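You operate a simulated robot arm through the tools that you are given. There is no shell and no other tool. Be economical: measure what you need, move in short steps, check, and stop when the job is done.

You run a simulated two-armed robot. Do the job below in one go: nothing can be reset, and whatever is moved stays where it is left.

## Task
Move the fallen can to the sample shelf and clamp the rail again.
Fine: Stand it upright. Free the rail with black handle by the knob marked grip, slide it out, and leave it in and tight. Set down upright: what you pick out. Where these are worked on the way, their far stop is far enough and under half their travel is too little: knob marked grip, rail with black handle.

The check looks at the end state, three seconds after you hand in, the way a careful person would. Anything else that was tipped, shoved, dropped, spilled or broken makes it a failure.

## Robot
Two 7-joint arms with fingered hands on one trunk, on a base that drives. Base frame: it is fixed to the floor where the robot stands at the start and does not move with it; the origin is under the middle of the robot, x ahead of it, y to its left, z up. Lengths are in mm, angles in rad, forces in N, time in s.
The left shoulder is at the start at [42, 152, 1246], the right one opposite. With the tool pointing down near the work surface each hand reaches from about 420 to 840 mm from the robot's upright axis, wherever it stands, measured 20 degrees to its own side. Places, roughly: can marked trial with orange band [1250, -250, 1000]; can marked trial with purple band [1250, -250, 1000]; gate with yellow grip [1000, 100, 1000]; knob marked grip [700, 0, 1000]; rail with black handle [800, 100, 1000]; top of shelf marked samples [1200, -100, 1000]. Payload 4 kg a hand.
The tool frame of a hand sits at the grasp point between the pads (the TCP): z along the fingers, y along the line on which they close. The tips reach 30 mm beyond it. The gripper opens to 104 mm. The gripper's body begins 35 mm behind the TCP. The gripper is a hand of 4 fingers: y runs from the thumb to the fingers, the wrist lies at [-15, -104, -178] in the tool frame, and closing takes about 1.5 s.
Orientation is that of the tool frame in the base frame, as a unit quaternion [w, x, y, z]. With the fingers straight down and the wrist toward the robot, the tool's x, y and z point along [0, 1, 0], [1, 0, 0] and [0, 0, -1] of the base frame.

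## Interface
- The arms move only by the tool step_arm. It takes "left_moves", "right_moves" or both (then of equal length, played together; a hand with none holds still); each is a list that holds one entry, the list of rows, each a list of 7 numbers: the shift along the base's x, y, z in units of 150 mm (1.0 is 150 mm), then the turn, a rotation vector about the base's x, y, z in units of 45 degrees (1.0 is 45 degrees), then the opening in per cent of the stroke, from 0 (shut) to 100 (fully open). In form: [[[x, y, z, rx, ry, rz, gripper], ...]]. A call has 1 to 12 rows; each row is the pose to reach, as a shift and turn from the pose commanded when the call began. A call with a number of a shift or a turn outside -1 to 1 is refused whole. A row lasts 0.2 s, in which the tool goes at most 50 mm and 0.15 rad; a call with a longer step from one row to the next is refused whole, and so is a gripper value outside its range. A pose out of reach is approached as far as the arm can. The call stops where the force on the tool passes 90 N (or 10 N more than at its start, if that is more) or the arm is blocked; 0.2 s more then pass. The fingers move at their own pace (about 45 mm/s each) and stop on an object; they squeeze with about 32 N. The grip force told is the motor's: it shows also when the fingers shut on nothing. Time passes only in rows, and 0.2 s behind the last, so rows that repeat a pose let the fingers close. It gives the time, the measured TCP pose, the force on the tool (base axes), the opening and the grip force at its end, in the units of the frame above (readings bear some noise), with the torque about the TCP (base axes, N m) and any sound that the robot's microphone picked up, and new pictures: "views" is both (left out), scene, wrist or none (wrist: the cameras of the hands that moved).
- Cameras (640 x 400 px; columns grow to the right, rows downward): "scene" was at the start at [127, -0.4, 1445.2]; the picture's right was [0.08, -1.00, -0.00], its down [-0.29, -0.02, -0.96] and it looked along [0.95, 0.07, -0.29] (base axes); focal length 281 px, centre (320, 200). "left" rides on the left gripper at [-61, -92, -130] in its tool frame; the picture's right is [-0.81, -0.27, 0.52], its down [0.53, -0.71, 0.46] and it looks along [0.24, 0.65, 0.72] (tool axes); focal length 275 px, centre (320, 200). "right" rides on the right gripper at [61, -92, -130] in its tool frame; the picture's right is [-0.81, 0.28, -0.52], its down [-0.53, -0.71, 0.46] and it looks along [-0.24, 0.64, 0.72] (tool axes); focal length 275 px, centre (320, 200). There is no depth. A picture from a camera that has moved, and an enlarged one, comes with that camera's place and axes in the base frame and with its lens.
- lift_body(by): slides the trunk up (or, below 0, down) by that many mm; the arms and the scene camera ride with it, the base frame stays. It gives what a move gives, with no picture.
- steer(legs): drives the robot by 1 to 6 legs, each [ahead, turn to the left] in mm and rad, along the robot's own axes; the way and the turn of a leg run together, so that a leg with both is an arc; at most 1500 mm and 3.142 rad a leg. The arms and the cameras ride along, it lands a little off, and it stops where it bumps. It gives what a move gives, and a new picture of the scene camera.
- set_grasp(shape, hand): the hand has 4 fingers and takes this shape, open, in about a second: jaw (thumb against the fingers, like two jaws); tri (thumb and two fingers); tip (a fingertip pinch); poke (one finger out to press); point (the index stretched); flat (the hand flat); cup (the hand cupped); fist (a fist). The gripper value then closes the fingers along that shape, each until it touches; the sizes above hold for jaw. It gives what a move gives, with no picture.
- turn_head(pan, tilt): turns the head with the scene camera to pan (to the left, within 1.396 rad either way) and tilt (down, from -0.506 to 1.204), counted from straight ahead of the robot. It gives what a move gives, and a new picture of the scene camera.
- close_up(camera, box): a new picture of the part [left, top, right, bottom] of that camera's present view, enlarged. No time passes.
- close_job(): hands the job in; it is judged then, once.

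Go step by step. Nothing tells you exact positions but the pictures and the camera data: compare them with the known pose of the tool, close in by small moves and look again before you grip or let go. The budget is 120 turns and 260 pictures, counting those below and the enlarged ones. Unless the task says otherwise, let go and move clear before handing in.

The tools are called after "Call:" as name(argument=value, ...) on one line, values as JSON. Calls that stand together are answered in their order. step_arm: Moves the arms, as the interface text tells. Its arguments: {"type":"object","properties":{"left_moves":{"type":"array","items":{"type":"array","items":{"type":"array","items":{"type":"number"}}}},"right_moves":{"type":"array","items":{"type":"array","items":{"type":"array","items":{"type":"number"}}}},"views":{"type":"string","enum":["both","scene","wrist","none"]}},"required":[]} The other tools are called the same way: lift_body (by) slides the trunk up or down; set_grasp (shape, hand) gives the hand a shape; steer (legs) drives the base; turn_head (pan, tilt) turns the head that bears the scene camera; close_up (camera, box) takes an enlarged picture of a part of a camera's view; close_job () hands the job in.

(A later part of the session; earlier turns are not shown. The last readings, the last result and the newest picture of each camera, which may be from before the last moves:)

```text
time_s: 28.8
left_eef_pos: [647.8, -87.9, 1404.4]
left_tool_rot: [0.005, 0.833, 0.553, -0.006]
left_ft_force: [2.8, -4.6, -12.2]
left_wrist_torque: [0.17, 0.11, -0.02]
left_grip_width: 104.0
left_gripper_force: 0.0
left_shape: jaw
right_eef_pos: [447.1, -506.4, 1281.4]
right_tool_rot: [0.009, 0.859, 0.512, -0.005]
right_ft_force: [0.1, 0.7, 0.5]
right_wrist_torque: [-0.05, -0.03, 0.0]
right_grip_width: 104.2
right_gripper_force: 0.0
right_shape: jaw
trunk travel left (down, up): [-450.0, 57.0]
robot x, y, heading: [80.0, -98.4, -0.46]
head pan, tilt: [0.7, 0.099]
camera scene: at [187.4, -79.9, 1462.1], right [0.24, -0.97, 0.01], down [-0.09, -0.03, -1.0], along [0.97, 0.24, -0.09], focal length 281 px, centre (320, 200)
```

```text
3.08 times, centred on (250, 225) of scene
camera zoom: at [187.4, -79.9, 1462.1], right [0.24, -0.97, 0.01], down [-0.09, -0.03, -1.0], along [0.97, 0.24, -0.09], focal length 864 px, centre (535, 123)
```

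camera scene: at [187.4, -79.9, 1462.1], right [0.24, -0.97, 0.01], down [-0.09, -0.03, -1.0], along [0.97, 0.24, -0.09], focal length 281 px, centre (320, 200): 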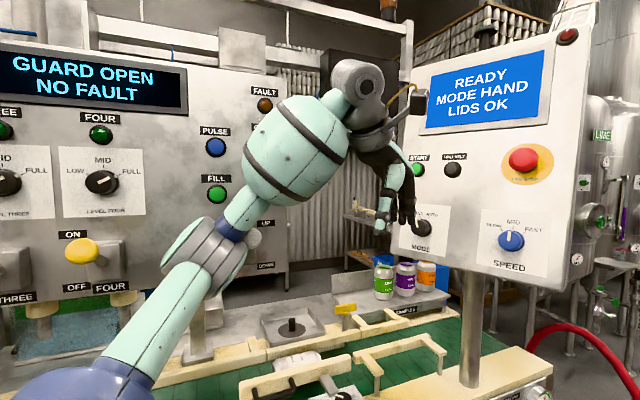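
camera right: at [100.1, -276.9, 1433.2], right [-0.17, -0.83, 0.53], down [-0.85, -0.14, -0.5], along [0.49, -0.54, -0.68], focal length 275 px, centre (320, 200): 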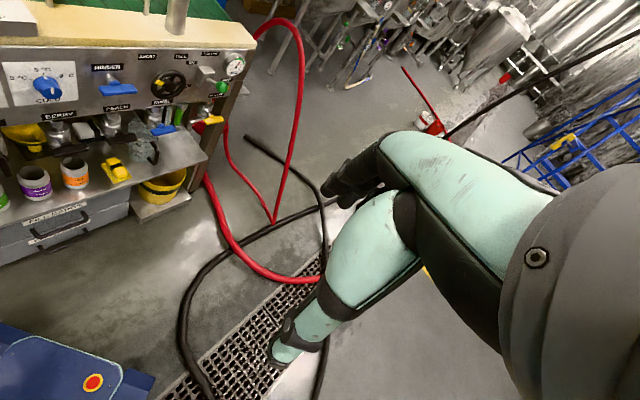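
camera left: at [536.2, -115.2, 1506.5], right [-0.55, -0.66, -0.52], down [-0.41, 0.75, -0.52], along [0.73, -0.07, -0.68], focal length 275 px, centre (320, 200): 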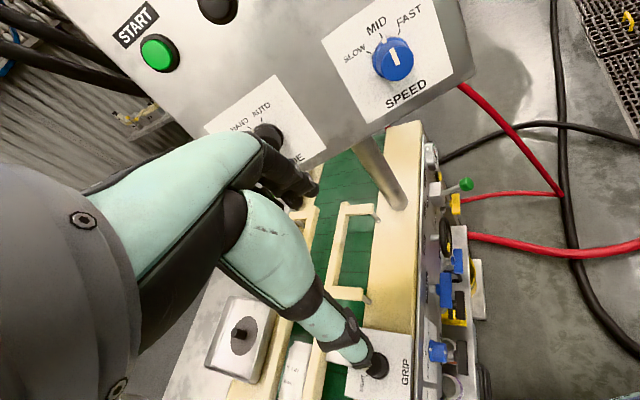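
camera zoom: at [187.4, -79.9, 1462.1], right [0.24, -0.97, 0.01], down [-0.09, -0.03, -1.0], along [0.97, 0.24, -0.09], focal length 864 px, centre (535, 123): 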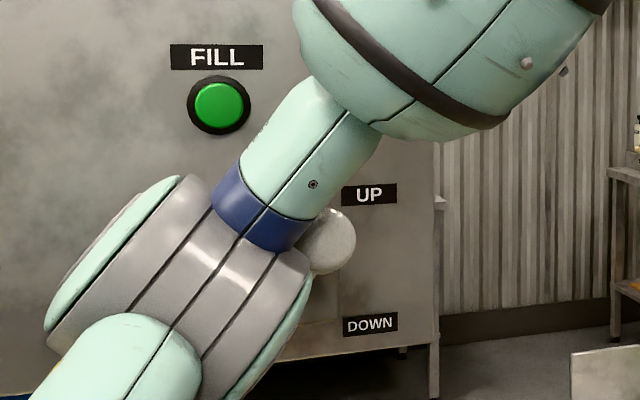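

Call:
steer(legs=[[-130, 0]])

Call:
lift_body(by=-170)

Call:
turn_head(pan=0.6, tilt=0.3)

```text
time_s: 30.1
left_eef_pos: [559.9, -51.3, 1398.5]
left_tool_rot: [-0.001, 0.833, 0.553, -0.009]
left_ft_force: [-0.6, 0.1, 0.4]
left_wrist_torque: [0.01, 0.0, 0.0]
left_grip_width: 104.0
left_gripper_force: 0.0
left_shape: jaw
right_eef_pos: [359.6, -465.7, 1269.1]
right_tool_rot: [-0.005, 0.858, 0.514, -0.009]
right_ft_force: [-0.2, 0.7, -0.3]
right_wrist_torque: [-0.03, 0.0, 0.0]
right_grip_width: 104.1
right_gripper_force: 0.0
right_shape: jaw
trunk travel left (down, up): [-450.0, 57.0]
robot x, y, heading: [-35.1, -41.7, -0.452]
head pan, tilt: [0.7, 0.099]
camera scene: at [110.1, -46.8, 1461.0], right [0.24, -0.97, -0.01], down [-0.12, -0.01, -0.99], along [0.96, 0.24, -0.12], focal length 281 px, centre (320, 200)
```

scene: 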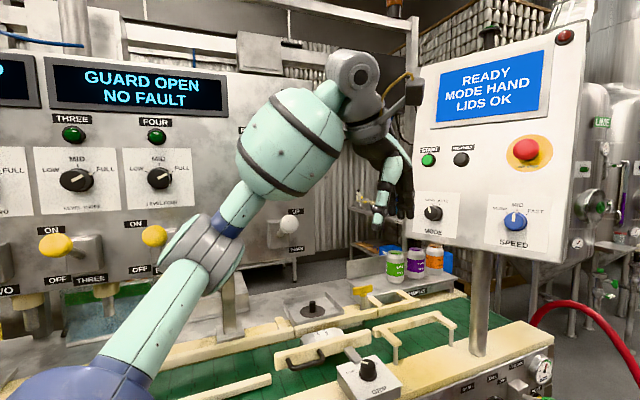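

```text
time_s: 32.0
left_eef_pos: [538.0, -39.4, 1238.5]
left_tool_rot: [0.008, 0.833, 0.553, -0.004]
left_ft_force: [0.4, -0.4, -0.1]
left_wrist_torque: [-0.01, 0.01, 0.01]
left_grip_width: 104.1
left_gripper_force: 0.1
left_shape: jaw
right_eef_pos: [338.4, -456.0, 1107.9]
right_tool_rot: [0.003, 0.858, 0.514, -0.005]
right_ft_force: [0.6, -0.6, 0.2]
right_wrist_torque: [0.0, 0.02, -0.03]
right_grip_width: 104.2
right_gripper_force: 0.2
right_shape: jaw
trunk travel left (down, up): [-280.0, 227.0]
robot x, y, heading: [-31.9, -40.3, -0.45]
head pan, tilt: [0.7, 0.099]
```

```text
time_s: 32.8
left_eef_pos: [535.0, -37.4, 1239.8]
left_tool_rot: [0.008, 0.834, 0.552, -0.004]
left_ft_force: [-0.4, 0.3, -0.2]
left_wrist_torque: [0.01, 0.0, 0.02]
left_grip_width: 104.0
left_gripper_force: 0.1
left_shape: jaw
right_eef_pos: [337.3, -456.3, 1110.1]
right_tool_rot: [0.003, 0.858, 0.514, -0.004]
right_ft_force: [0.7, 0.3, 0.0]
right_wrist_torque: [0.0, -0.01, 0.02]
right_grip_width: 103.9
right_gripper_force: 0.0
right_shape: jaw
trunk travel left (down, up): [-280.0, 227.0]
robot x, y, heading: [-37.1, -43.2, -0.457]
head pan, tilt: [0.6, 0.3]
camera scene: at [99.9, -48.6, 1272.9], right [0.14, -0.99, -0.01], down [-0.3, -0.04, -0.95], along [0.94, 0.14, -0.31], focal length 281 px, centre (320, 200)
```

scene: 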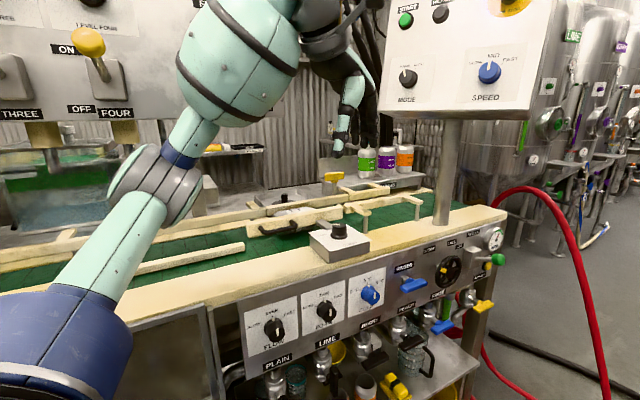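

Call:
step_arm(left_moves=[[[0, 0.1, -0.25, 0, 0, 0, 100], [0, 0.2, -0.5, 0, 0, 0, 100], [0, 0.3, -0.7, 0, 0, 0, 100]]], views="none")

Call:
steer(legs=[[100, 0]])

```text
time_s: 33.6
left_eef_pos: [533.9, 7.8, 1133.2]
left_tool_rot: [0.009, 0.833, 0.553, -0.003]
left_ft_force: [-0.5, 0.2, 0.0]
left_wrist_torque: [-0.04, 0.01, -0.01]
left_grip_width: 104.5
left_gripper_force: 0.1
left_shape: jaw
right_eef_pos: [336.8, -453.8, 1108.8]
right_tool_rot: [0.004, 0.858, 0.513, -0.005]
right_ft_force: [0.6, -0.3, 0.4]
right_wrist_torque: [-0.03, 0.02, 0.02]
right_grip_width: 104.1
right_gripper_force: 0.1
right_shape: jaw
trunk travel left (down, up): [-280.0, 227.0]
robot x, y, heading: [-35.4, -40.0, -0.458]
head pan, tilt: [0.6, 0.3]
```

```text
time_s: 34.8
left_eef_pos: [629.7, -38.0, 1131.9]
left_tool_rot: [0.006, 0.833, 0.554, -0.005]
left_ft_force: [0.2, 0.4, 0.0]
left_wrist_torque: [0.0, 0.01, -0.02]
left_grip_width: 104.0
left_gripper_force: 0.0
left_shape: jaw
right_eef_pos: [433.0, -500.4, 1107.8]
right_tool_rot: [0.003, 0.857, 0.516, -0.006]
right_ft_force: [1.1, -0.3, -0.2]
right_wrist_torque: [0.03, 0.06, -0.01]
right_grip_width: 104.0
right_gripper_force: 0.0
right_shape: jaw
trunk travel left (down, up): [-280.0, 227.0]
robot x, y, heading: [53.1, -84.4, -0.455]
head pan, tilt: [0.6, 0.3]
camera scene: at [195.6, -95.0, 1272.3], right [0.15, -0.99, -0.01], down [-0.31, -0.04, -0.95], along [0.94, 0.14, -0.31], focal length 281 px, centre (320, 200)
```

scene: 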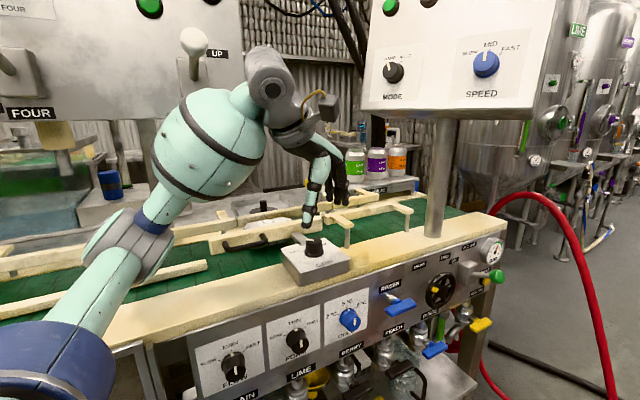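

Call:
steer(legs=[[90, 0]])

Call:
turn_head(pan=0.9, tilt=0.6)

```text
time_s: 35.9
left_eef_pos: [681.0, -63.4, 1145.4]
left_tool_rot: [0.018, 0.832, 0.554, 0.003]
left_ft_force: [0.5, 0.0, 0.0]
left_wrist_torque: [0.03, 0.01, -0.02]
left_grip_width: 104.0
left_gripper_force: 0.0
left_shape: jaw
right_eef_pos: [487.0, -526.6, 1120.4]
right_tool_rot: [0.015, 0.856, 0.516, 0.002]
right_ft_force: [0.9, -0.2, 0.4]
right_wrist_torque: [0.01, 0.01, 0.03]
right_grip_width: 104.1
right_gripper_force: 0.0
right_shape: jaw
trunk travel left (down, up): [-280.0, 227.0]
robot x, y, heading: [135.0, -124.3, -0.452]
head pan, tilt: [0.6, 0.3]
camera scene: at [247.8, -120.2, 1275.2], right [0.15, -0.99, 0.0], down [-0.29, -0.05, -0.96], along [0.95, 0.14, -0.29], focal length 281 px, centre (320, 200)
```

scene: 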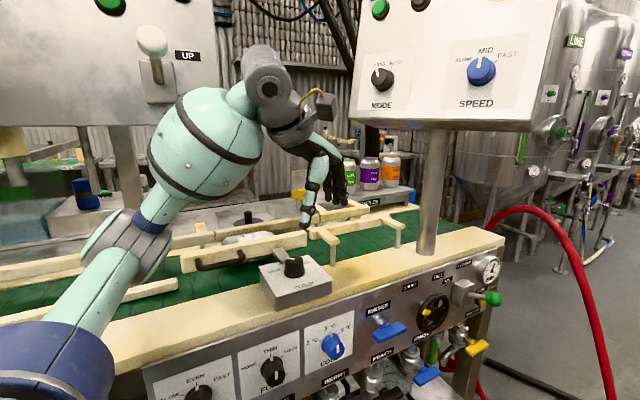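

```text
time_s: 36.7
left_eef_pos: [694.7, -68.9, 1138.6]
left_tool_rot: [0.013, 0.832, 0.554, 0.0]
left_ft_force: [0.9, -0.5, -0.5]
left_wrist_torque: [0.01, 0.04, -0.01]
left_grip_width: 104.2
left_gripper_force: 0.0
left_shape: jaw
right_eef_pos: [498.3, -532.5, 1114.9]
right_tool_rot: [0.009, 0.857, 0.515, -0.001]
right_ft_force: [0.3, -0.4, -0.1]
right_wrist_torque: [0.03, 0.01, -0.01]
right_grip_width: 104.0
right_gripper_force: 0.1
right_shape: jaw
trunk travel left (down, up): [-280.0, 227.0]
robot x, y, heading: [137.2, -128.6, -0.452]
head pan, tilt: [0.901, 0.6]
camera scene: at [262.7, -109.1, 1245.2], right [0.43, -0.9, -0.01], down [-0.52, -0.24, -0.82], along [0.73, 0.36, -0.57], focal length 281 px, centre (320, 200)
```

scene: 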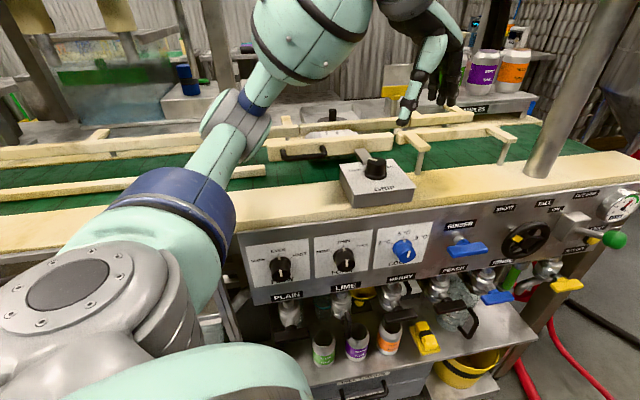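

Call:
close_up(camera="scene", box=[260, 90, 460, 215])

Call:
step_arm(left_moves=[[[0, 0, 0, 0, 0, 0, 100]]], views="wrist")

```text
3.20 times, centred on (360, 152) of scene
camera zoom: at [262.7, -109.1, 1245.2], right [0.43, -0.9, -0.01], down [-0.52, -0.24, -0.82], along [0.73, 0.36, -0.57], focal length 898 px, centre (192, 352)
```

zoom: 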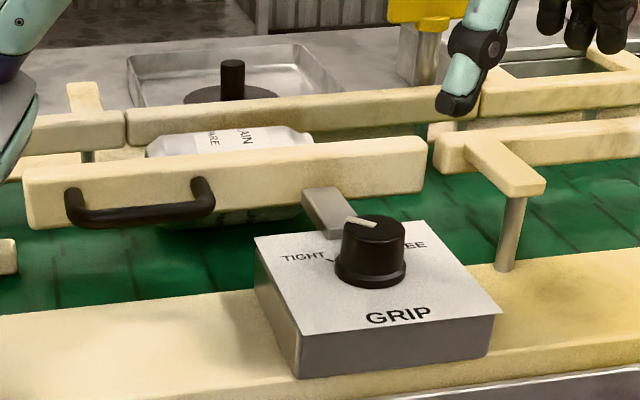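

```text
time_s: 37.1
left_eef_pos: [688.7, -65.6, 1142.6]
left_tool_rot: [0.015, 0.831, 0.556, 0.003]
left_ft_force: [-1.1, -0.1, -0.3]
left_wrist_torque: [-0.03, -0.01, 0.0]
left_grip_width: 104.1
left_gripper_force: 0.1
left_shape: jaw
right_eef_pos: [493.4, -530.2, 1118.2]
right_tool_rot: [0.012, 0.857, 0.516, 0.001]
right_ft_force: [0.6, 0.3, 1.0]
right_wrist_torque: [-0.01, 0.01, 0.0]
right_grip_width: 104.2
right_gripper_force: 0.0
right_shape: jaw
trunk travel left (down, up): [-280.0, 227.0]
robot x, y, heading: [136.8, -123.2, -0.452]
head pan, tilt: [0.901, 0.6]
camera left: at [579.7, -83.9, 1271.5], right [-0.55, -0.66, -0.51], down [-0.44, 0.75, -0.48], along [0.7, -0.04, -0.71], focal length 275 px, centre (320, 200)
```

left: 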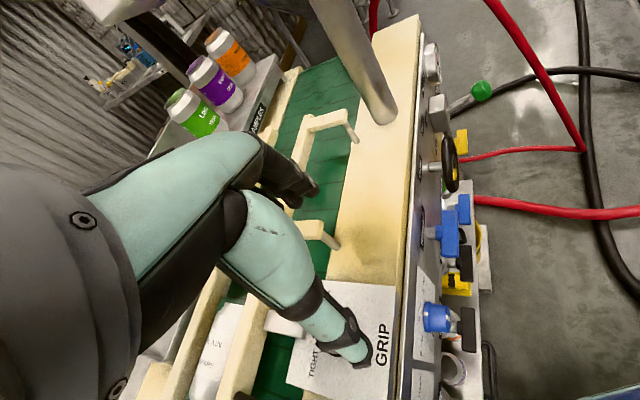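

The knob is at about (690, -8, top 1024), pointer at TIGHT. I'll bring the left hand above it, yawed so it can turn clockwise.

Call:
step_arm(left_moves=[[[0, 0.07, -0.05, 0.005, 0.005, 0.18, 90], [0, 0.14, -0.1, 0.01, 0.01, 0.36, 80], [0, 0.2, -0.17, 0.015, 0.015, 0.54, 70], [0, 0.27, -0.25, 0.02, 0.02, 0.72, 70], [0, 0.33, -0.32, 0.028, 0.028, 0.88, 70], [0, 0.38, -0.38, 0.028, 0.028, 1.0, 70], [0, 0.38, -0.38, 0.028, 0.028, 1.0, 70]]], views="both")

Call:
close_up(camera="scene", box=[260, 50, 460, 215])

```text
time_s: 38.7
left_eef_pos: [689.5, -9.9, 1086.1]
left_tool_rot: [-0.001, 0.555, 0.832, 0.005]
left_ft_force: [-0.4, 0.0, 0.0]
left_wrist_torque: [-0.01, 0.05, 0.01]
left_grip_width: 73.0
left_gripper_force: 0.2
left_shape: jaw
right_eef_pos: [495.1, -531.4, 1117.0]
right_tool_rot: [0.012, 0.857, 0.515, -0.001]
right_ft_force: [-0.6, 0.0, 0.0]
right_wrist_torque: [-0.01, -0.05, -0.01]
right_grip_width: 104.0
right_gripper_force: 0.1
right_shape: jaw
trunk travel left (down, up): [-280.0, 227.0]
robot x, y, heading: [136.0, -120.5, -0.445]
head pan, tilt: [0.901, 0.6]
camera scene: at [258.2, -106.9, 1245.6], right [0.43, -0.9, -0.01], down [-0.52, -0.24, -0.82], along [0.74, 0.36, -0.57], focal length 281 px, centre (320, 200)
camera left: at [629.5, -101.9, 1215.4], right [0.06, -0.85, -0.52], down [-0.86, 0.22, -0.46], along [0.5, 0.48, -0.72], focal length 275 px, centre (320, 200)
```

scene: 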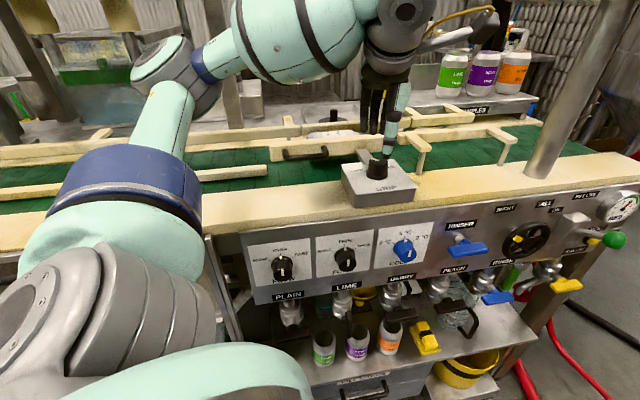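
left: 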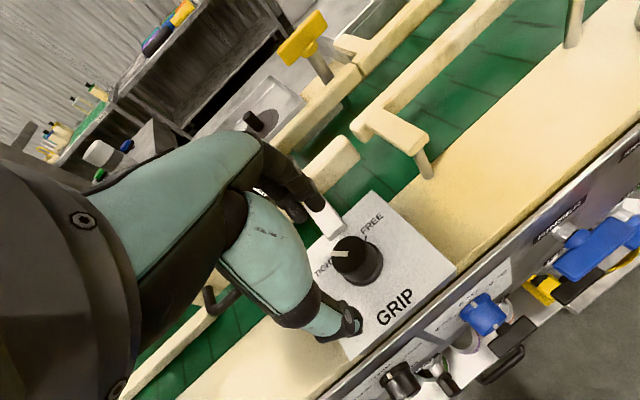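

```text
2.42 times, centred on (360, 132) of scene
camera zoom: at [258.2, -106.9, 1245.6], right [0.43, -0.9, -0.01], down [-0.52, -0.24, -0.82], along [0.74, 0.36, -0.57], focal length 680 px, centre (223, 364)
```

zoom: 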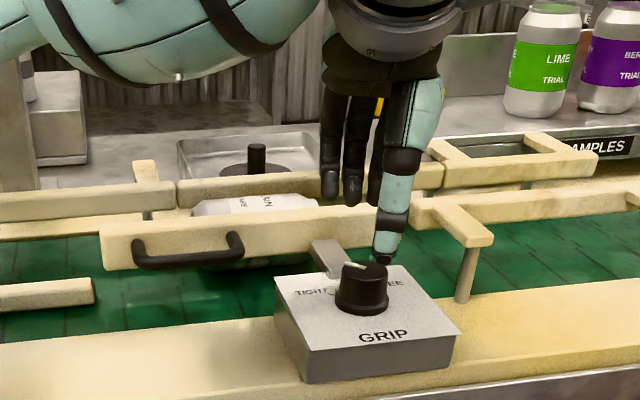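

Call:
step_arm(left_moves=[[[0.06, 0.03, -0.1, 0, 0, 0, 70], [0.06, 0.03, -0.2, 0, 0, 0, 70], [0.06, 0.03, -0.2, 0, 0, 0, 70]]], views="wrist")

Call:
close_up(camera="scene", box=[310, 80, 450, 220])

Call:
close_up(camera="left", box=[240, 150, 440, 370])

```text
time_s: 39.5
left_eef_pos: [700.1, -3.6, 1055.4]
left_tool_rot: [-0.002, 0.557, 0.831, 0.004]
left_ft_force: [0.3, -0.5, -0.1]
left_wrist_torque: [-0.02, 0.01, 0.0]
left_grip_width: 73.1
left_gripper_force: 0.1
left_shape: jaw
right_eef_pos: [495.5, -530.8, 1116.0]
right_tool_rot: [0.011, 0.857, 0.516, 0.0]
right_ft_force: [-0.6, 0.3, -0.1]
right_wrist_torque: [0.0, 0.0, -0.01]
right_grip_width: 104.1
right_gripper_force: 0.0
right_shape: jaw
trunk travel left (down, up): [-280.0, 227.0]
robot x, y, heading: [135.8, -122.3, -0.454]
head pan, tilt: [0.901, 0.6]
camera left: at [639.0, -96.9, 1185.2], right [0.06, -0.85, -0.52], down [-0.86, 0.22, -0.46], along [0.5, 0.48, -0.72], focal length 275 px, centre (320, 200)
```

left: 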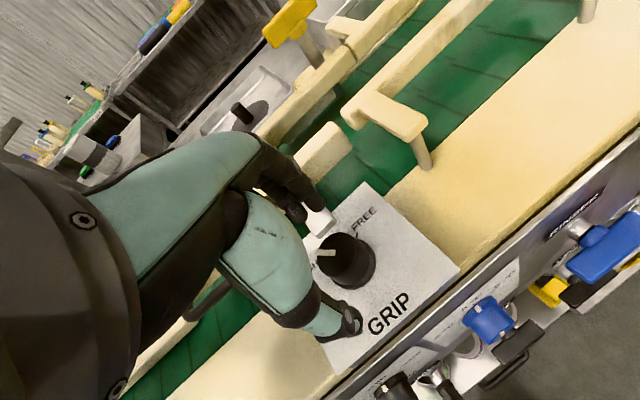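

```text
2.86 times, centred on (380, 150) of scene
camera zoom: at [258.1, -106.9, 1245.6], right [0.43, -0.9, -0.01], down [-0.52, -0.24, -0.82], along [0.74, 0.36, -0.57], focal length 802 px, centre (149, 343)
```

zoom: 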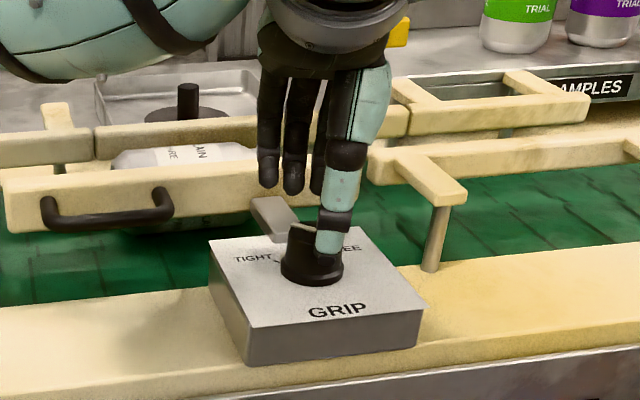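

```text
1.82 times, centred on (340, 260) of left
camera zoom: at [639.0, -96.9, 1185.2], right [0.06, -0.85, -0.52], down [-0.86, 0.22, -0.46], along [0.5, 0.48, -0.72], focal length 500 px, centre (284, 91)
```

zoom: 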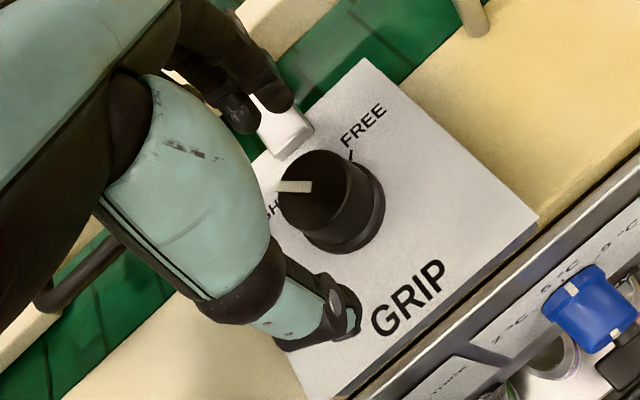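

Call:
step_arm(left_moves=[[[0.01, -0.01, 0.12, 0, 0, -0.15, 70], [0.02, -0.01, 0.15, 0, 0, -0.33, 70], [0.03, -0.02, 0.15, 0, 0, -0.51, 70], [0.03, -0.03, 0.15, 0, 0, -0.69, 70], [0.03, -0.03, 0.15, 0, 0, -0.86, 70], [0.03, -0.03, 0.1, 0, 0, -1.0, 70], [0.03, -0.03, 0.0, 0, 0, -1.0, 70]]], views="wrist")

Call:
close_up(camera="scene", box=[310, 80, 450, 220])

Call:
close_up(camera="left", box=[240, 150, 440, 370])

```text
time_s: 41.1
left_eef_pos: [704.1, -11.7, 1055.6]
left_tool_rot: [0.0, 0.833, 0.554, 0.004]
left_ft_force: [-0.4, 0.7, 0.5]
left_wrist_torque: [-0.01, 0.01, -0.02]
left_grip_width: 73.2
left_gripper_force: 0.0
left_shape: jaw
right_eef_pos: [495.6, -531.0, 1117.1]
right_tool_rot: [0.011, 0.856, 0.516, -0.001]
right_ft_force: [0.0, -0.7, -0.7]
right_wrist_torque: [-0.01, -0.01, 0.0]
right_grip_width: 103.9
right_gripper_force: 0.1
right_shape: jaw
trunk travel left (down, up): [-280.0, 227.0]
robot x, y, heading: [136.5, -127.2, -0.453]
head pan, tilt: [0.901, 0.6]
camera left: at [596.8, -32.4, 1185.0], right [-0.56, -0.64, -0.52], down [-0.45, 0.77, -0.45], along [0.69, -0.02, -0.72], focal length 275 px, centre (320, 200)
```

left: 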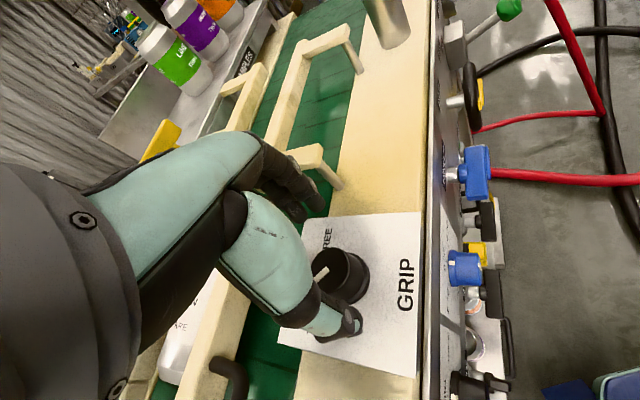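

```text
2.86 times, centred on (380, 150) of scene
camera zoom: at [258.5, -106.8, 1245.6], right [0.43, -0.9, -0.01], down [-0.52, -0.24, -0.82], along [0.74, 0.36, -0.57], focal length 802 px, centre (149, 343)
```

zoom: 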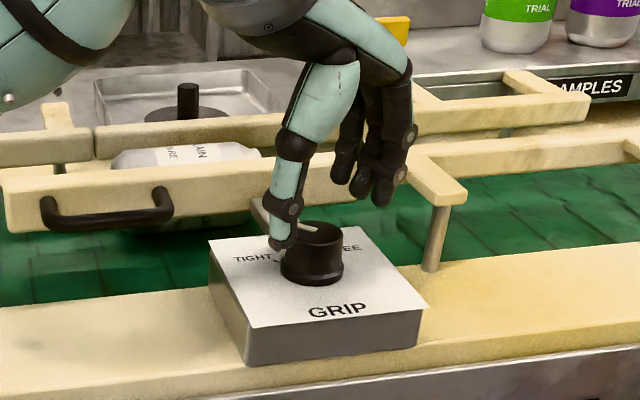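

```text
1.82 times, centred on (340, 260) of left
camera zoom: at [596.8, -32.4, 1185.0], right [-0.56, -0.64, -0.52], down [-0.45, 0.77, -0.45], along [0.69, -0.02, -0.72], focal length 500 px, centre (284, 91)
```

zoom: 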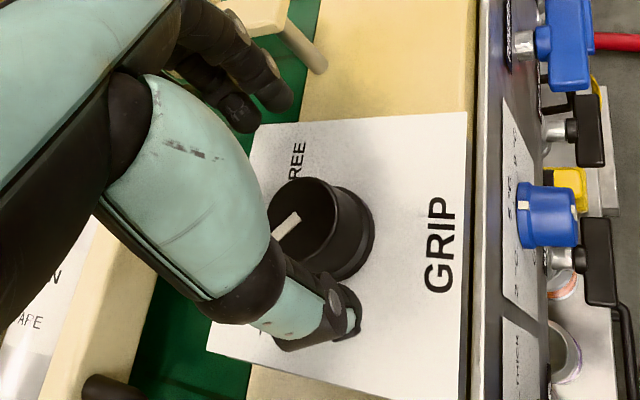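

Call:
step_arm(left_moves=[[[-0.015, 0.01, -0.07, 0, 0, 0, 70], [-0.015, 0.01, -0.14, 0, 0, 0, 70], [-0.015, 0.01, -0.18, 0, 0, 0, 70], [-0.015, 0.01, -0.18, 0, 0, 0, 70]]], views="wrist")

Call:
close_up(camera="scene", box=[310, 80, 450, 220])

```text
time_s: 42.1
left_eef_pos: [700.7, -8.9, 1027.3]
left_tool_rot: [-0.001, 0.832, 0.555, 0.004]
left_ft_force: [0.4, 0.3, -0.4]
left_wrist_torque: [-0.03, 0.0, 0.01]
left_grip_width: 73.0
left_gripper_force: 0.2
left_shape: jaw
right_eef_pos: [495.7, -531.4, 1117.3]
right_tool_rot: [0.012, 0.857, 0.515, -0.001]
right_ft_force: [0.2, -0.1, 0.1]
right_wrist_torque: [0.04, 0.02, -0.02]
right_grip_width: 104.0
right_gripper_force: 0.0
right_shape: jaw
trunk travel left (down, up): [-280.0, 227.0]
robot x, y, heading: [134.5, -126.1, -0.446]
head pan, tilt: [0.901, 0.6]
camera left: at [593.1, -30.1, 1157.3], right [-0.56, -0.64, -0.52], down [-0.45, 0.77, -0.45], along [0.69, -0.02, -0.72], focal length 275 px, centre (320, 200)
```

left: 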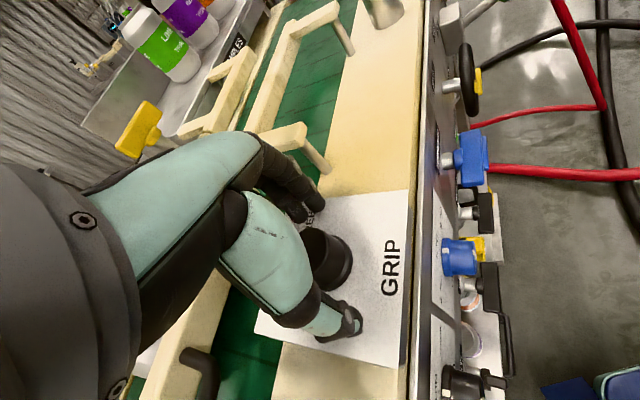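

```text
2.86 times, centred on (380, 150) of scene
camera zoom: at [258.2, -106.9, 1245.6], right [0.43, -0.9, -0.01], down [-0.52, -0.24, -0.82], along [0.74, 0.36, -0.57], focal length 802 px, centre (149, 343)
```

zoom: 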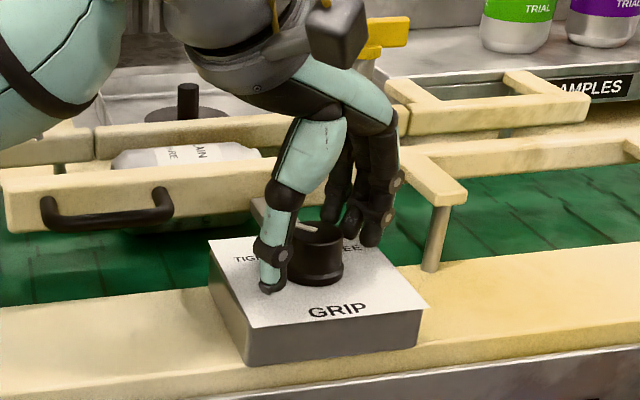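

Call:
step_arm(left_moves=[[[0, 0, 0, 0, 0, 0, 0], [0, 0, 0, 0, 0, 0, 0], [0, 0, 0, 0, 0, 0, 0], [0, 0, 0, 0, 0, 0, 0], [0, 0, 0, 0, 0, 0, 0], [0, 0, 0, 0, 0, 0, 0]]], views="wrist")

Call:
close_up(camera="scene", box=[310, 80, 450, 220])

```text
time_s: 43.5
left_eef_pos: [699.3, -8.7, 1028.5]
left_tool_rot: [-0.001, 0.832, 0.555, 0.004]
left_ft_force: [-6.2, -2.2, -3.3]
left_wrist_torque: [-0.05, 0.08, -0.04]
left_grip_width: 25.4
left_gripper_force: 31.8
left_shape: jaw
right_eef_pos: [494.5, -530.3, 1118.4]
right_tool_rot: [0.011, 0.857, 0.515, -0.001]
right_ft_force: [0.1, -0.5, -1.1]
right_wrist_torque: [0.01, 0.0, 0.01]
right_grip_width: 104.2
right_gripper_force: 0.2
right_shape: jaw
trunk travel left (down, up): [-280.0, 227.0]
robot x, y, heading: [135.5, -122.1, -0.453]
head pan, tilt: [0.901, 0.6]
camera left: at [592.6, -30.6, 1157.4], right [-0.56, -0.64, -0.52], down [-0.45, 0.77, -0.45], along [0.69, -0.02, -0.72], focal length 275 px, centre (320, 200)
```

left: 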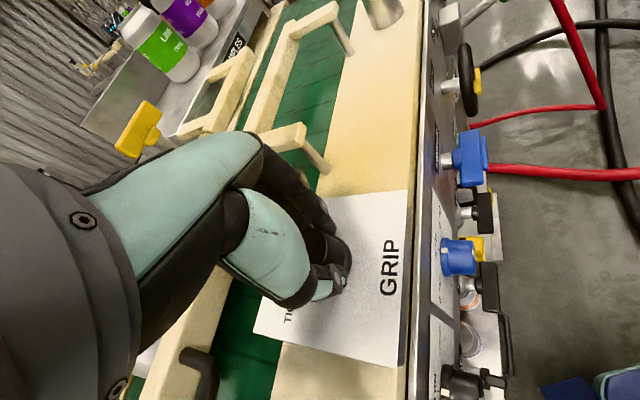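

```text
2.86 times, centred on (380, 150) of scene
camera zoom: at [257.7, -107.2, 1245.6], right [0.43, -0.9, -0.01], down [-0.52, -0.24, -0.82], along [0.74, 0.36, -0.57], focal length 802 px, centre (149, 343)
```

zoom: 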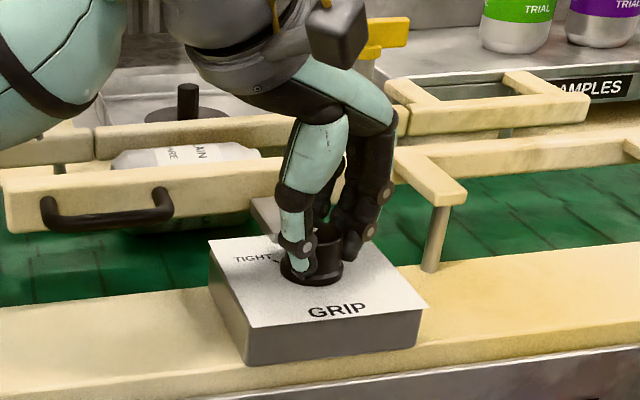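

Call:
step_arm(left_moves=[[[0, 0, 0, 0, 0, -0.17, 0], [0, 0, 0, 0, 0, -0.34, 0], [0, 0, 0, 0, 0, -0.51, 0], [0, 0, 0, 0, 0, -0.68, 0], [0, 0, 0, 0, 0, -0.84, 0], [0, 0, 0, 0, 0, -1.0, 0]]], views="wrist")

Call:
close_up(camera="scene", box=[310, 80, 450, 220])

```text
time_s: 44.9
left_eef_pos: [699.9, -6.4, 1028.7]
left_tool_rot: [0.002, 0.981, 0.193, 0.003]
left_ft_force: [-7.0, 11.1, -8.4]
left_wrist_torque: [0.26, 0.11, 0.05]
left_grip_width: 23.8
left_gripper_force: 32.2
left_shape: jaw
right_eef_pos: [496.4, -529.1, 1118.1]
right_tool_rot: [0.012, 0.857, 0.515, -0.002]
right_ft_force: [0.7, -0.4, -0.5]
right_wrist_torque: [0.0, -0.05, 0.01]
right_grip_width: 104.0
right_gripper_force: 0.0
right_shape: jaw
trunk travel left (down, up): [-280.0, 227.0]
robot x, y, heading: [134.0, -123.2, -0.447]
head pan, tilt: [0.901, 0.6]
camera left: at [610.2, 55.3, 1158.4], right [-0.85, -0.05, -0.52], down [0.22, 0.86, -0.46], along [0.47, -0.5, -0.72], focal length 275 px, centre (320, 200)
```

left: 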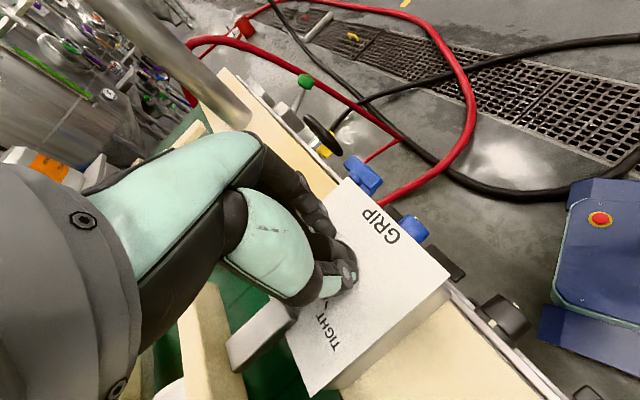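

```text
2.86 times, centred on (380, 150) of scene
camera zoom: at [258.1, -104.8, 1245.6], right [0.43, -0.9, -0.01], down [-0.52, -0.24, -0.82], along [0.74, 0.36, -0.57], focal length 802 px, centre (149, 343)
```

zoom: 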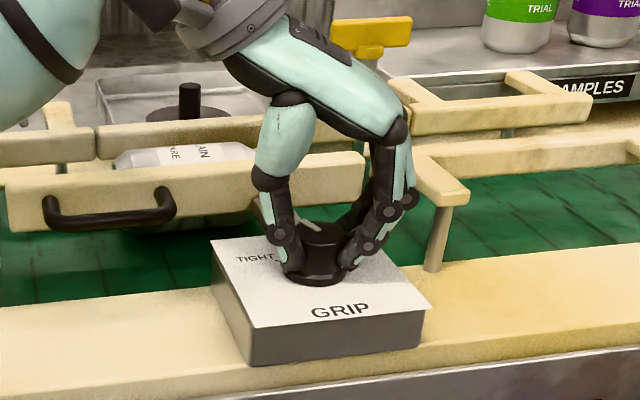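

Call:
step_arm(left_moves=[[[0, 0, 0, 0, 0, -0.17, 0], [0, 0, 0, 0, 0, -0.34, 0], [0, 0, 0, 0, 0, -0.51, 0], [0, 0, 0, 0, 0, -0.68, 0], [0, 0, 0, 0, 0, -0.84, 0], [0, 0, 0, 0, 0, -1.0, 0]]], views="wrist")

Call:
close_up(camera="scene", box=[310, 80, 450, 220])

```text
time_s: 46.5
left_eef_pos: [693.3, 8.2, 1042.6]
left_tool_rot: [-0.011, 0.983, -0.182, 0.017]
left_ft_force: [-25.0, -5.2, 19.6]
left_wrist_torque: [-0.3, 0.68, -0.35]
left_grip_width: 22.5
left_gripper_force: 32.0
left_shape: jaw
right_eef_pos: [487.8, -536.2, 1115.0]
right_tool_rot: [0.011, 0.858, 0.514, 0.002]
right_ft_force: [-0.2, -1.6, -0.4]
right_wrist_torque: [0.02, 0.0, -0.01]
right_grip_width: 104.0
right_gripper_force: 0.1
right_shape: jaw
trunk travel left (down, up): [-280.0, 227.0]
robot x, y, heading: [130.9, -121.3, -0.453]
head pan, tilt: [0.901, 0.6]
stopped in row 6 (left hand): the arm was blocked; the commanded pose is now the measured one
camera left: at [665.3, 113.1, 1174.0], right [-0.64, 0.56, -0.53], down [0.77, 0.48, -0.42], along [0.02, -0.68, -0.73], focal length 275 px, centre (320, 200)
```

left: 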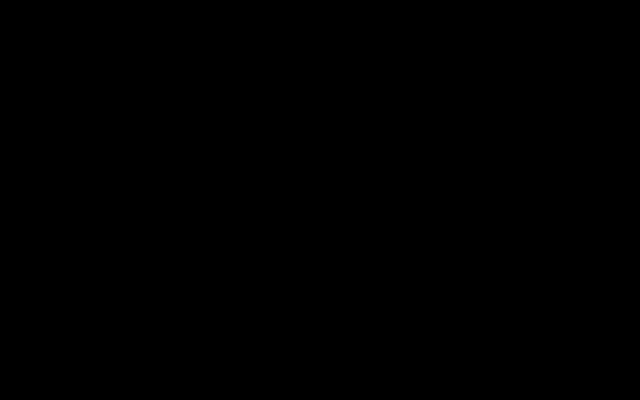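

```text
2.86 times, centred on (380, 150) of scene
camera zoom: at [213.0, -93.6, 1247.2], right [0.43, -0.9, 0.01], down [-0.49, -0.25, -0.84], along [0.76, 0.36, -0.55], focal length 802 px, centre (149, 343)
```

zoom: 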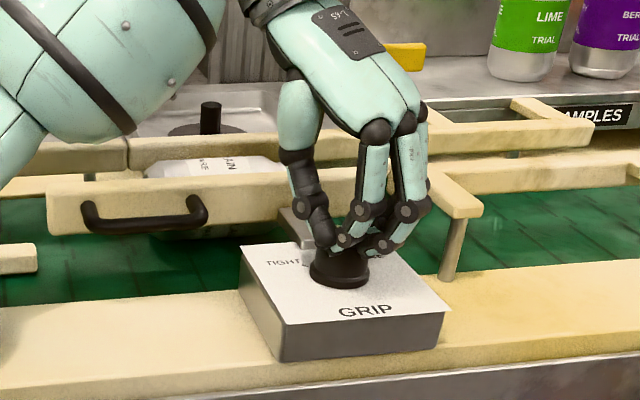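

Call:
step_arm(left_moves=[[[0, 0, 0, 0, 0, 0, 40], [0, 0, 0, 0, 0, 0, 60], [0, 0, 0.1, 0, 0, 0, 70], [0, 0, 0.3, 0, 0, 0.1, 70], [0, 0, 0.5, 0, 0, 0.25, 70]]], views="both")

Call:
close_up(camera="scene", box=[310, 80, 450, 220])

```text
time_s: 47.7
left_eef_pos: [716.2, -2.5, 1095.6]
left_tool_rot: [-0.016, 0.996, -0.092, -0.008]
left_ft_force: [-0.1, 0.8, 0.4]
left_wrist_torque: [0.0, -0.03, 0.01]
left_grip_width: 72.6
left_gripper_force: 0.1
left_shape: jaw
right_eef_pos: [508.8, -536.4, 1110.6]
right_tool_rot: [0.007, 0.856, 0.516, -0.004]
right_ft_force: [0.2, 0.7, 0.3]
right_wrist_torque: [-0.1, -0.05, 0.01]
right_grip_width: 103.8
right_gripper_force: 0.1
right_shape: jaw
trunk travel left (down, up): [-280.0, 227.0]
robot x, y, heading: [138.2, -120.9, -0.452]
head pan, tilt: [0.901, 0.6]
camera scene: at [263.5, -107.5, 1244.5], right [0.43, -0.9, -0.01], down [-0.52, -0.24, -0.82], along [0.73, 0.36, -0.57], focal length 281 px, centre (320, 200)
camera left: at [675.7, 94.5, 1229.7], right [-0.75, 0.44, -0.49], down [0.65, 0.62, -0.44], along [0.11, -0.65, -0.75], focal length 275 px, centre (320, 200)
```

scene: 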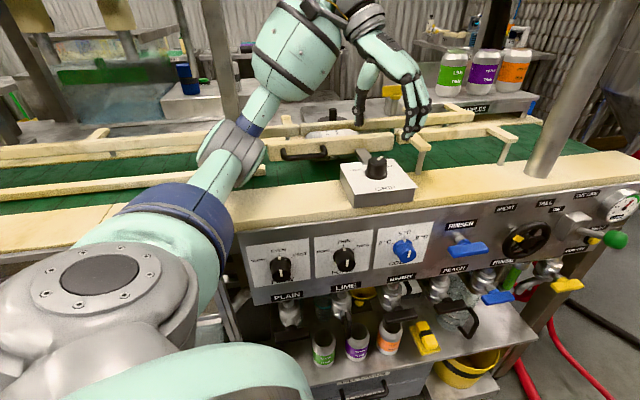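
left: 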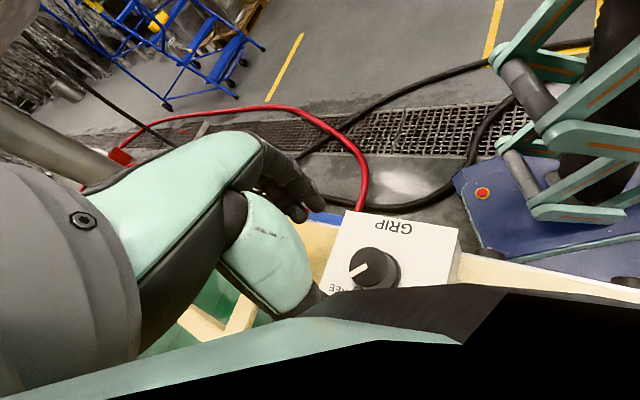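

```text
2.86 times, centred on (380, 150) of scene
camera zoom: at [263.5, -107.5, 1244.5], right [0.43, -0.9, -0.01], down [-0.52, -0.24, -0.82], along [0.73, 0.36, -0.57], focal length 802 px, centre (149, 343)
```

zoom: 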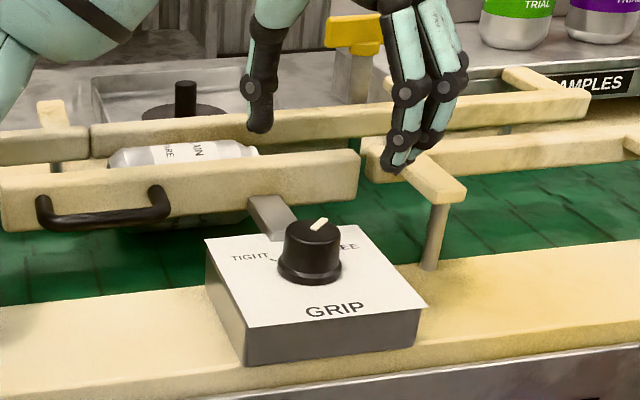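

Call:
close_up(camera="left", box=[310, 200, 460, 310])

Call:
close_up(camera="scene", box=[340, 140, 420, 210])

```text
3.64 times, centred on (385, 255) of left
camera zoom: at [675.7, 94.5, 1229.7], right [-0.75, 0.44, -0.49], down [0.65, 0.62, -0.44], along [0.11, -0.65, -0.75], focal length 1001 px, centre (84, 0)
```

zoom: 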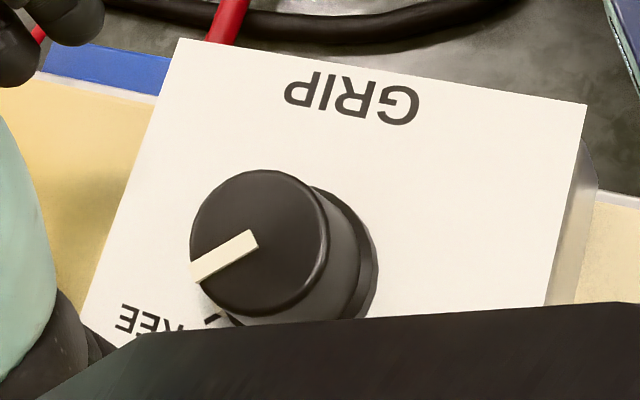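

```text
5.71 times, centred on (380, 175) of scene
camera zoom: at [263.5, -107.5, 1244.5], right [0.43, -0.9, -0.01], down [-0.52, -0.24, -0.82], along [0.73, 0.36, -0.57], focal length 1604 px, centre (-23, 343)
```

zoom: 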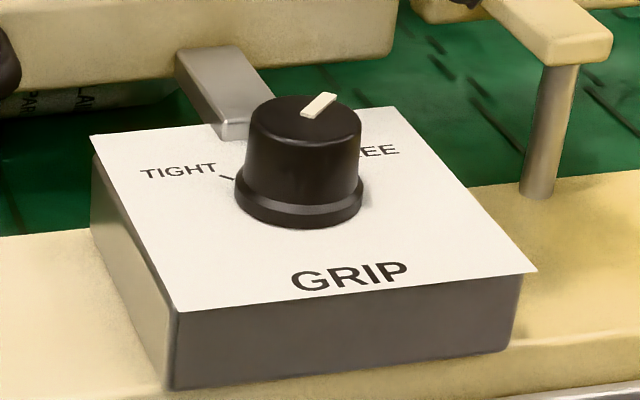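

The pointer now sits at FREE. Next I turn the left hand back, shape it for the handle and go over the rail's black handle at about (712, 145, 985).

Call:
step_arm(left_moves=[[[0, 0, 0.1, 0, 0, 0.17, 70], [0, 0, 0.2, 0, 0, 0.34, 70], [0, 0, 0.25, 0, 0, 0.51, 70], [0, 0, 0.25, 0, 0, 0.68, 70], [0, 0, 0.25, 0, 0, 0.84, 70], [0, 0, 0.25, 0, 0, 1.0, 70]]], views="none")

Call:
step_arm(left_moves=[[[0, 0.1, 0, 0, 0, 0.17, 70], [0, 0.2, 0, 0, 0, 0.34, 70], [0, 0.3, 0, 0, 0, 0.51, 70], [0, 0.4, 0, 0, 0, 0.68, 70], [0, 0.5, 0, 0, 0, 0.84, 70], [0, 0.6, 0, 0, 0, 1.0, 70]]], views="none")

Call:
step_arm(left_moves=[[[0, 0.07, 0, 0, 0, 0.17, 70], [0, 0.14, 0, 0, 0, 0.34, 70], [0, 0.2, 0, 0, 0, 0.51, 70], [0, 0.27, 0, 0, 0, 0.68, 70], [0, 0.33, 0, 0, 0, 0.84, 70], [0, 0.36, 0, 0, 0, 1.0, 70]]], views="both")

```text
time_s: 49.3
left_eef_pos: [691.4, 6.2, 1125.7]
left_tool_rot: [-0.037, 0.954, 0.298, -0.017]
left_ft_force: [-0.9, 1.0, 2.3]
left_wrist_torque: [-0.01, -0.16, 0.02]
left_grip_width: 72.6
left_gripper_force: 0.1
left_shape: jaw
right_eef_pos: [481.8, -529.3, 1125.6]
right_tool_rot: [0.017, 0.857, 0.515, 0.004]
right_ft_force: [-1.8, -0.7, -0.1]
right_wrist_torque: [0.05, -0.09, 0.0]
right_grip_width: 103.8
right_gripper_force: 0.1
right_shape: jaw
trunk travel left (down, up): [-280.0, 227.0]
robot x, y, heading: [134.5, -123.0, -0.45]
head pan, tilt: [0.901, 0.6]
stopped in row 6 (left hand): the arm was blocked; the commanded pose is now the measured one
```

```text
time_s: 50.7
left_eef_pos: [700.7, 93.8, 1116.2]
left_tool_rot: [-0.028, 0.767, 0.639, -0.039]
left_ft_force: [-0.6, -0.7, -0.9]
left_wrist_torque: [-0.04, 0.02, -0.01]
left_grip_width: 72.9
left_gripper_force: 0.0
left_shape: jaw
right_eef_pos: [487.8, -527.8, 1121.6]
right_tool_rot: [0.015, 0.857, 0.515, 0.0]
right_ft_force: [0.6, 0.3, 0.9]
right_wrist_torque: [-0.02, -0.02, -0.01]
right_grip_width: 103.9
right_gripper_force: 0.0
right_shape: jaw
trunk travel left (down, up): [-280.0, 227.0]
robot x, y, heading: [131.4, -123.2, -0.458]
head pan, tilt: [0.901, 0.6]
```

```text
time_s: 52.1
left_eef_pos: [699.2, 146.8, 1114.9]
left_tool_rot: [-0.011, 0.464, 0.884, -0.045]
left_ft_force: [0.7, 1.0, 0.2]
left_wrist_torque: [-0.01, -0.02, 0.01]
left_grip_width: 72.5
left_gripper_force: 0.1
left_shape: jaw
right_eef_pos: [489.9, -529.7, 1119.0]
right_tool_rot: [0.013, 0.857, 0.515, 0.001]
right_ft_force: [0.0, 0.6, -0.2]
right_wrist_torque: [0.0, 0.02, 0.02]
right_grip_width: 104.1
right_gripper_force: 0.1
right_shape: jaw
trunk travel left (down, up): [-280.0, 227.0]
robot x, y, heading: [134.5, -124.3, -0.45]
head pan, tilt: [0.901, 0.6]
camera scene: at [257.7, -107.0, 1245.7], right [0.43, -0.9, -0.01], down [-0.52, -0.24, -0.82], along [0.74, 0.36, -0.57], focal length 281 px, centre (320, 200)
camera left: at [668.6, 54.0, 1255.0], right [0.2, -0.86, -0.47], down [-0.92, 0.0, -0.4], along [0.35, 0.51, -0.79], focal length 275 px, centre (320, 200)
```

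scene: 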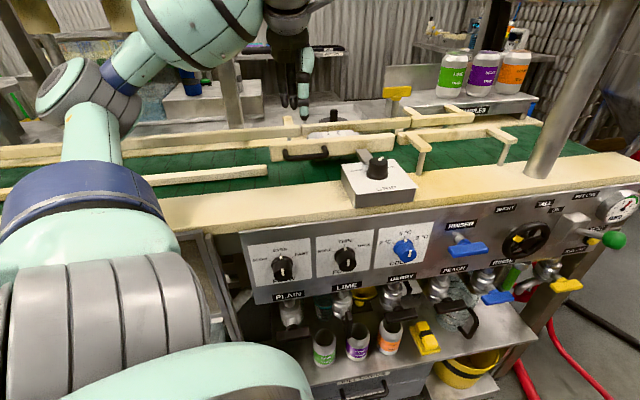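
left: 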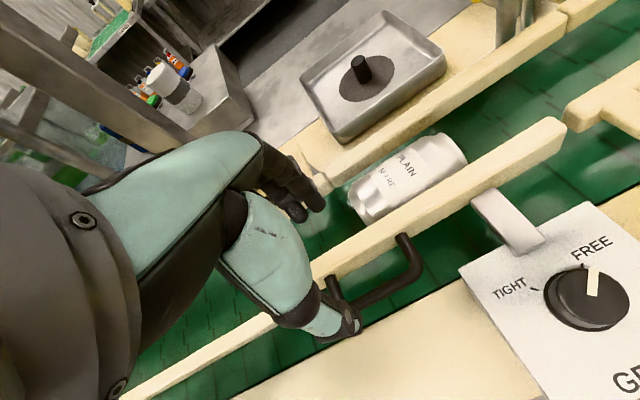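

Call:
set_grasp(hand="left", shape="tri")

Call:
step_arm(left_moves=[[[0, -0.03, -0.05, 0.044, -0.04, 0, 100], [0, -0.05, -0.1, 0.088, -0.078, 0, 100], [0, -0.05, -0.2, 0.088, -0.078, 0, 100]]], views="both")

Call:
close_up(camera="scene", box=[230, 60, 430, 210])

```text
time_s: 53.0
left_eef_pos: [699.5, 146.6, 1113.3]
left_tool_rot: [-0.013, 0.466, 0.883, -0.046]
left_ft_force: [-0.3, 0.9, -0.6]
left_wrist_torque: [-0.01, -0.01, -0.02]
left_grip_width: 103.7
left_gripper_force: 0.1
left_shape: tri
right_eef_pos: [491.3, -528.4, 1118.9]
right_tool_rot: [0.013, 0.857, 0.515, 0.0]
right_ft_force: [0.3, 1.0, -0.3]
right_wrist_torque: [-0.01, 0.01, 0.02]
right_grip_width: 103.8
right_gripper_force: 0.1
right_shape: jaw
trunk travel left (down, up): [-280.0, 227.0]
robot x, y, heading: [133.7, -121.9, -0.449]
head pan, tilt: [0.901, 0.6]
```

```text
time_s: 53.8
left_eef_pos: [700.8, 141.4, 1085.0]
left_tool_rot: [0.0, 0.466, 0.885, -0.001]
left_ft_force: [-0.3, -0.6, -0.4]
left_wrist_torque: [0.02, 0.0, 0.02]
left_grip_width: 104.0
left_gripper_force: 0.0
left_shape: tri
right_eef_pos: [490.3, -527.8, 1119.3]
right_tool_rot: [0.014, 0.857, 0.515, 0.001]
right_ft_force: [-0.1, -0.1, -0.2]
right_wrist_torque: [0.02, 0.0, 0.0]
right_grip_width: 103.8
right_gripper_force: 0.0
right_shape: jaw
trunk travel left (down, up): [-280.0, 227.0]
robot x, y, heading: [135.7, -122.8, -0.452]
head pan, tilt: [0.901, 0.6]
camera scene: at [258.3, -106.2, 1245.6], right [0.43, -0.9, -0.01], down [-0.52, -0.24, -0.82], along [0.74, 0.36, -0.57], focal length 281 px, centre (320, 200)
camera left: at [661.0, 39.3, 1216.4], right [0.23, -0.82, -0.52], down [-0.89, 0.04, -0.45], along [0.39, 0.56, -0.73], focal length 275 px, centre (320, 200)
```

scene: 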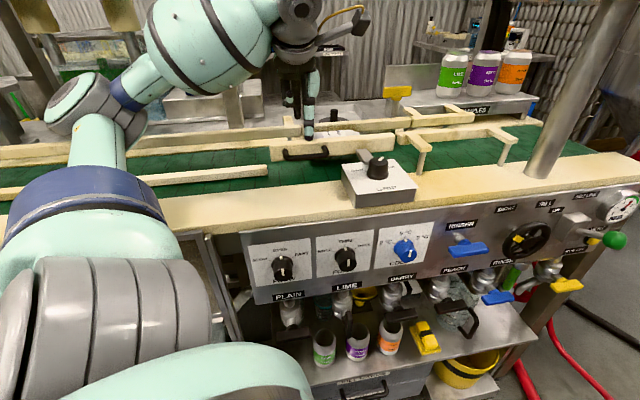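
left: 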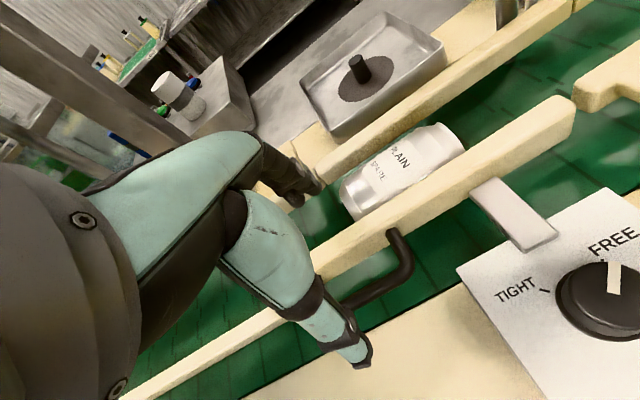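

```text
2.67 times, centred on (330, 135) of scene
camera zoom: at [258.3, -106.2, 1245.6], right [0.43, -0.9, -0.01], down [-0.52, -0.24, -0.82], along [0.74, 0.36, -0.57], focal length 748 px, centre (293, 373)
```

zoom: 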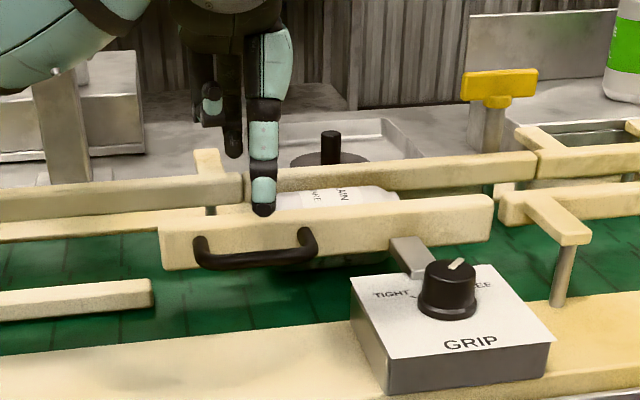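

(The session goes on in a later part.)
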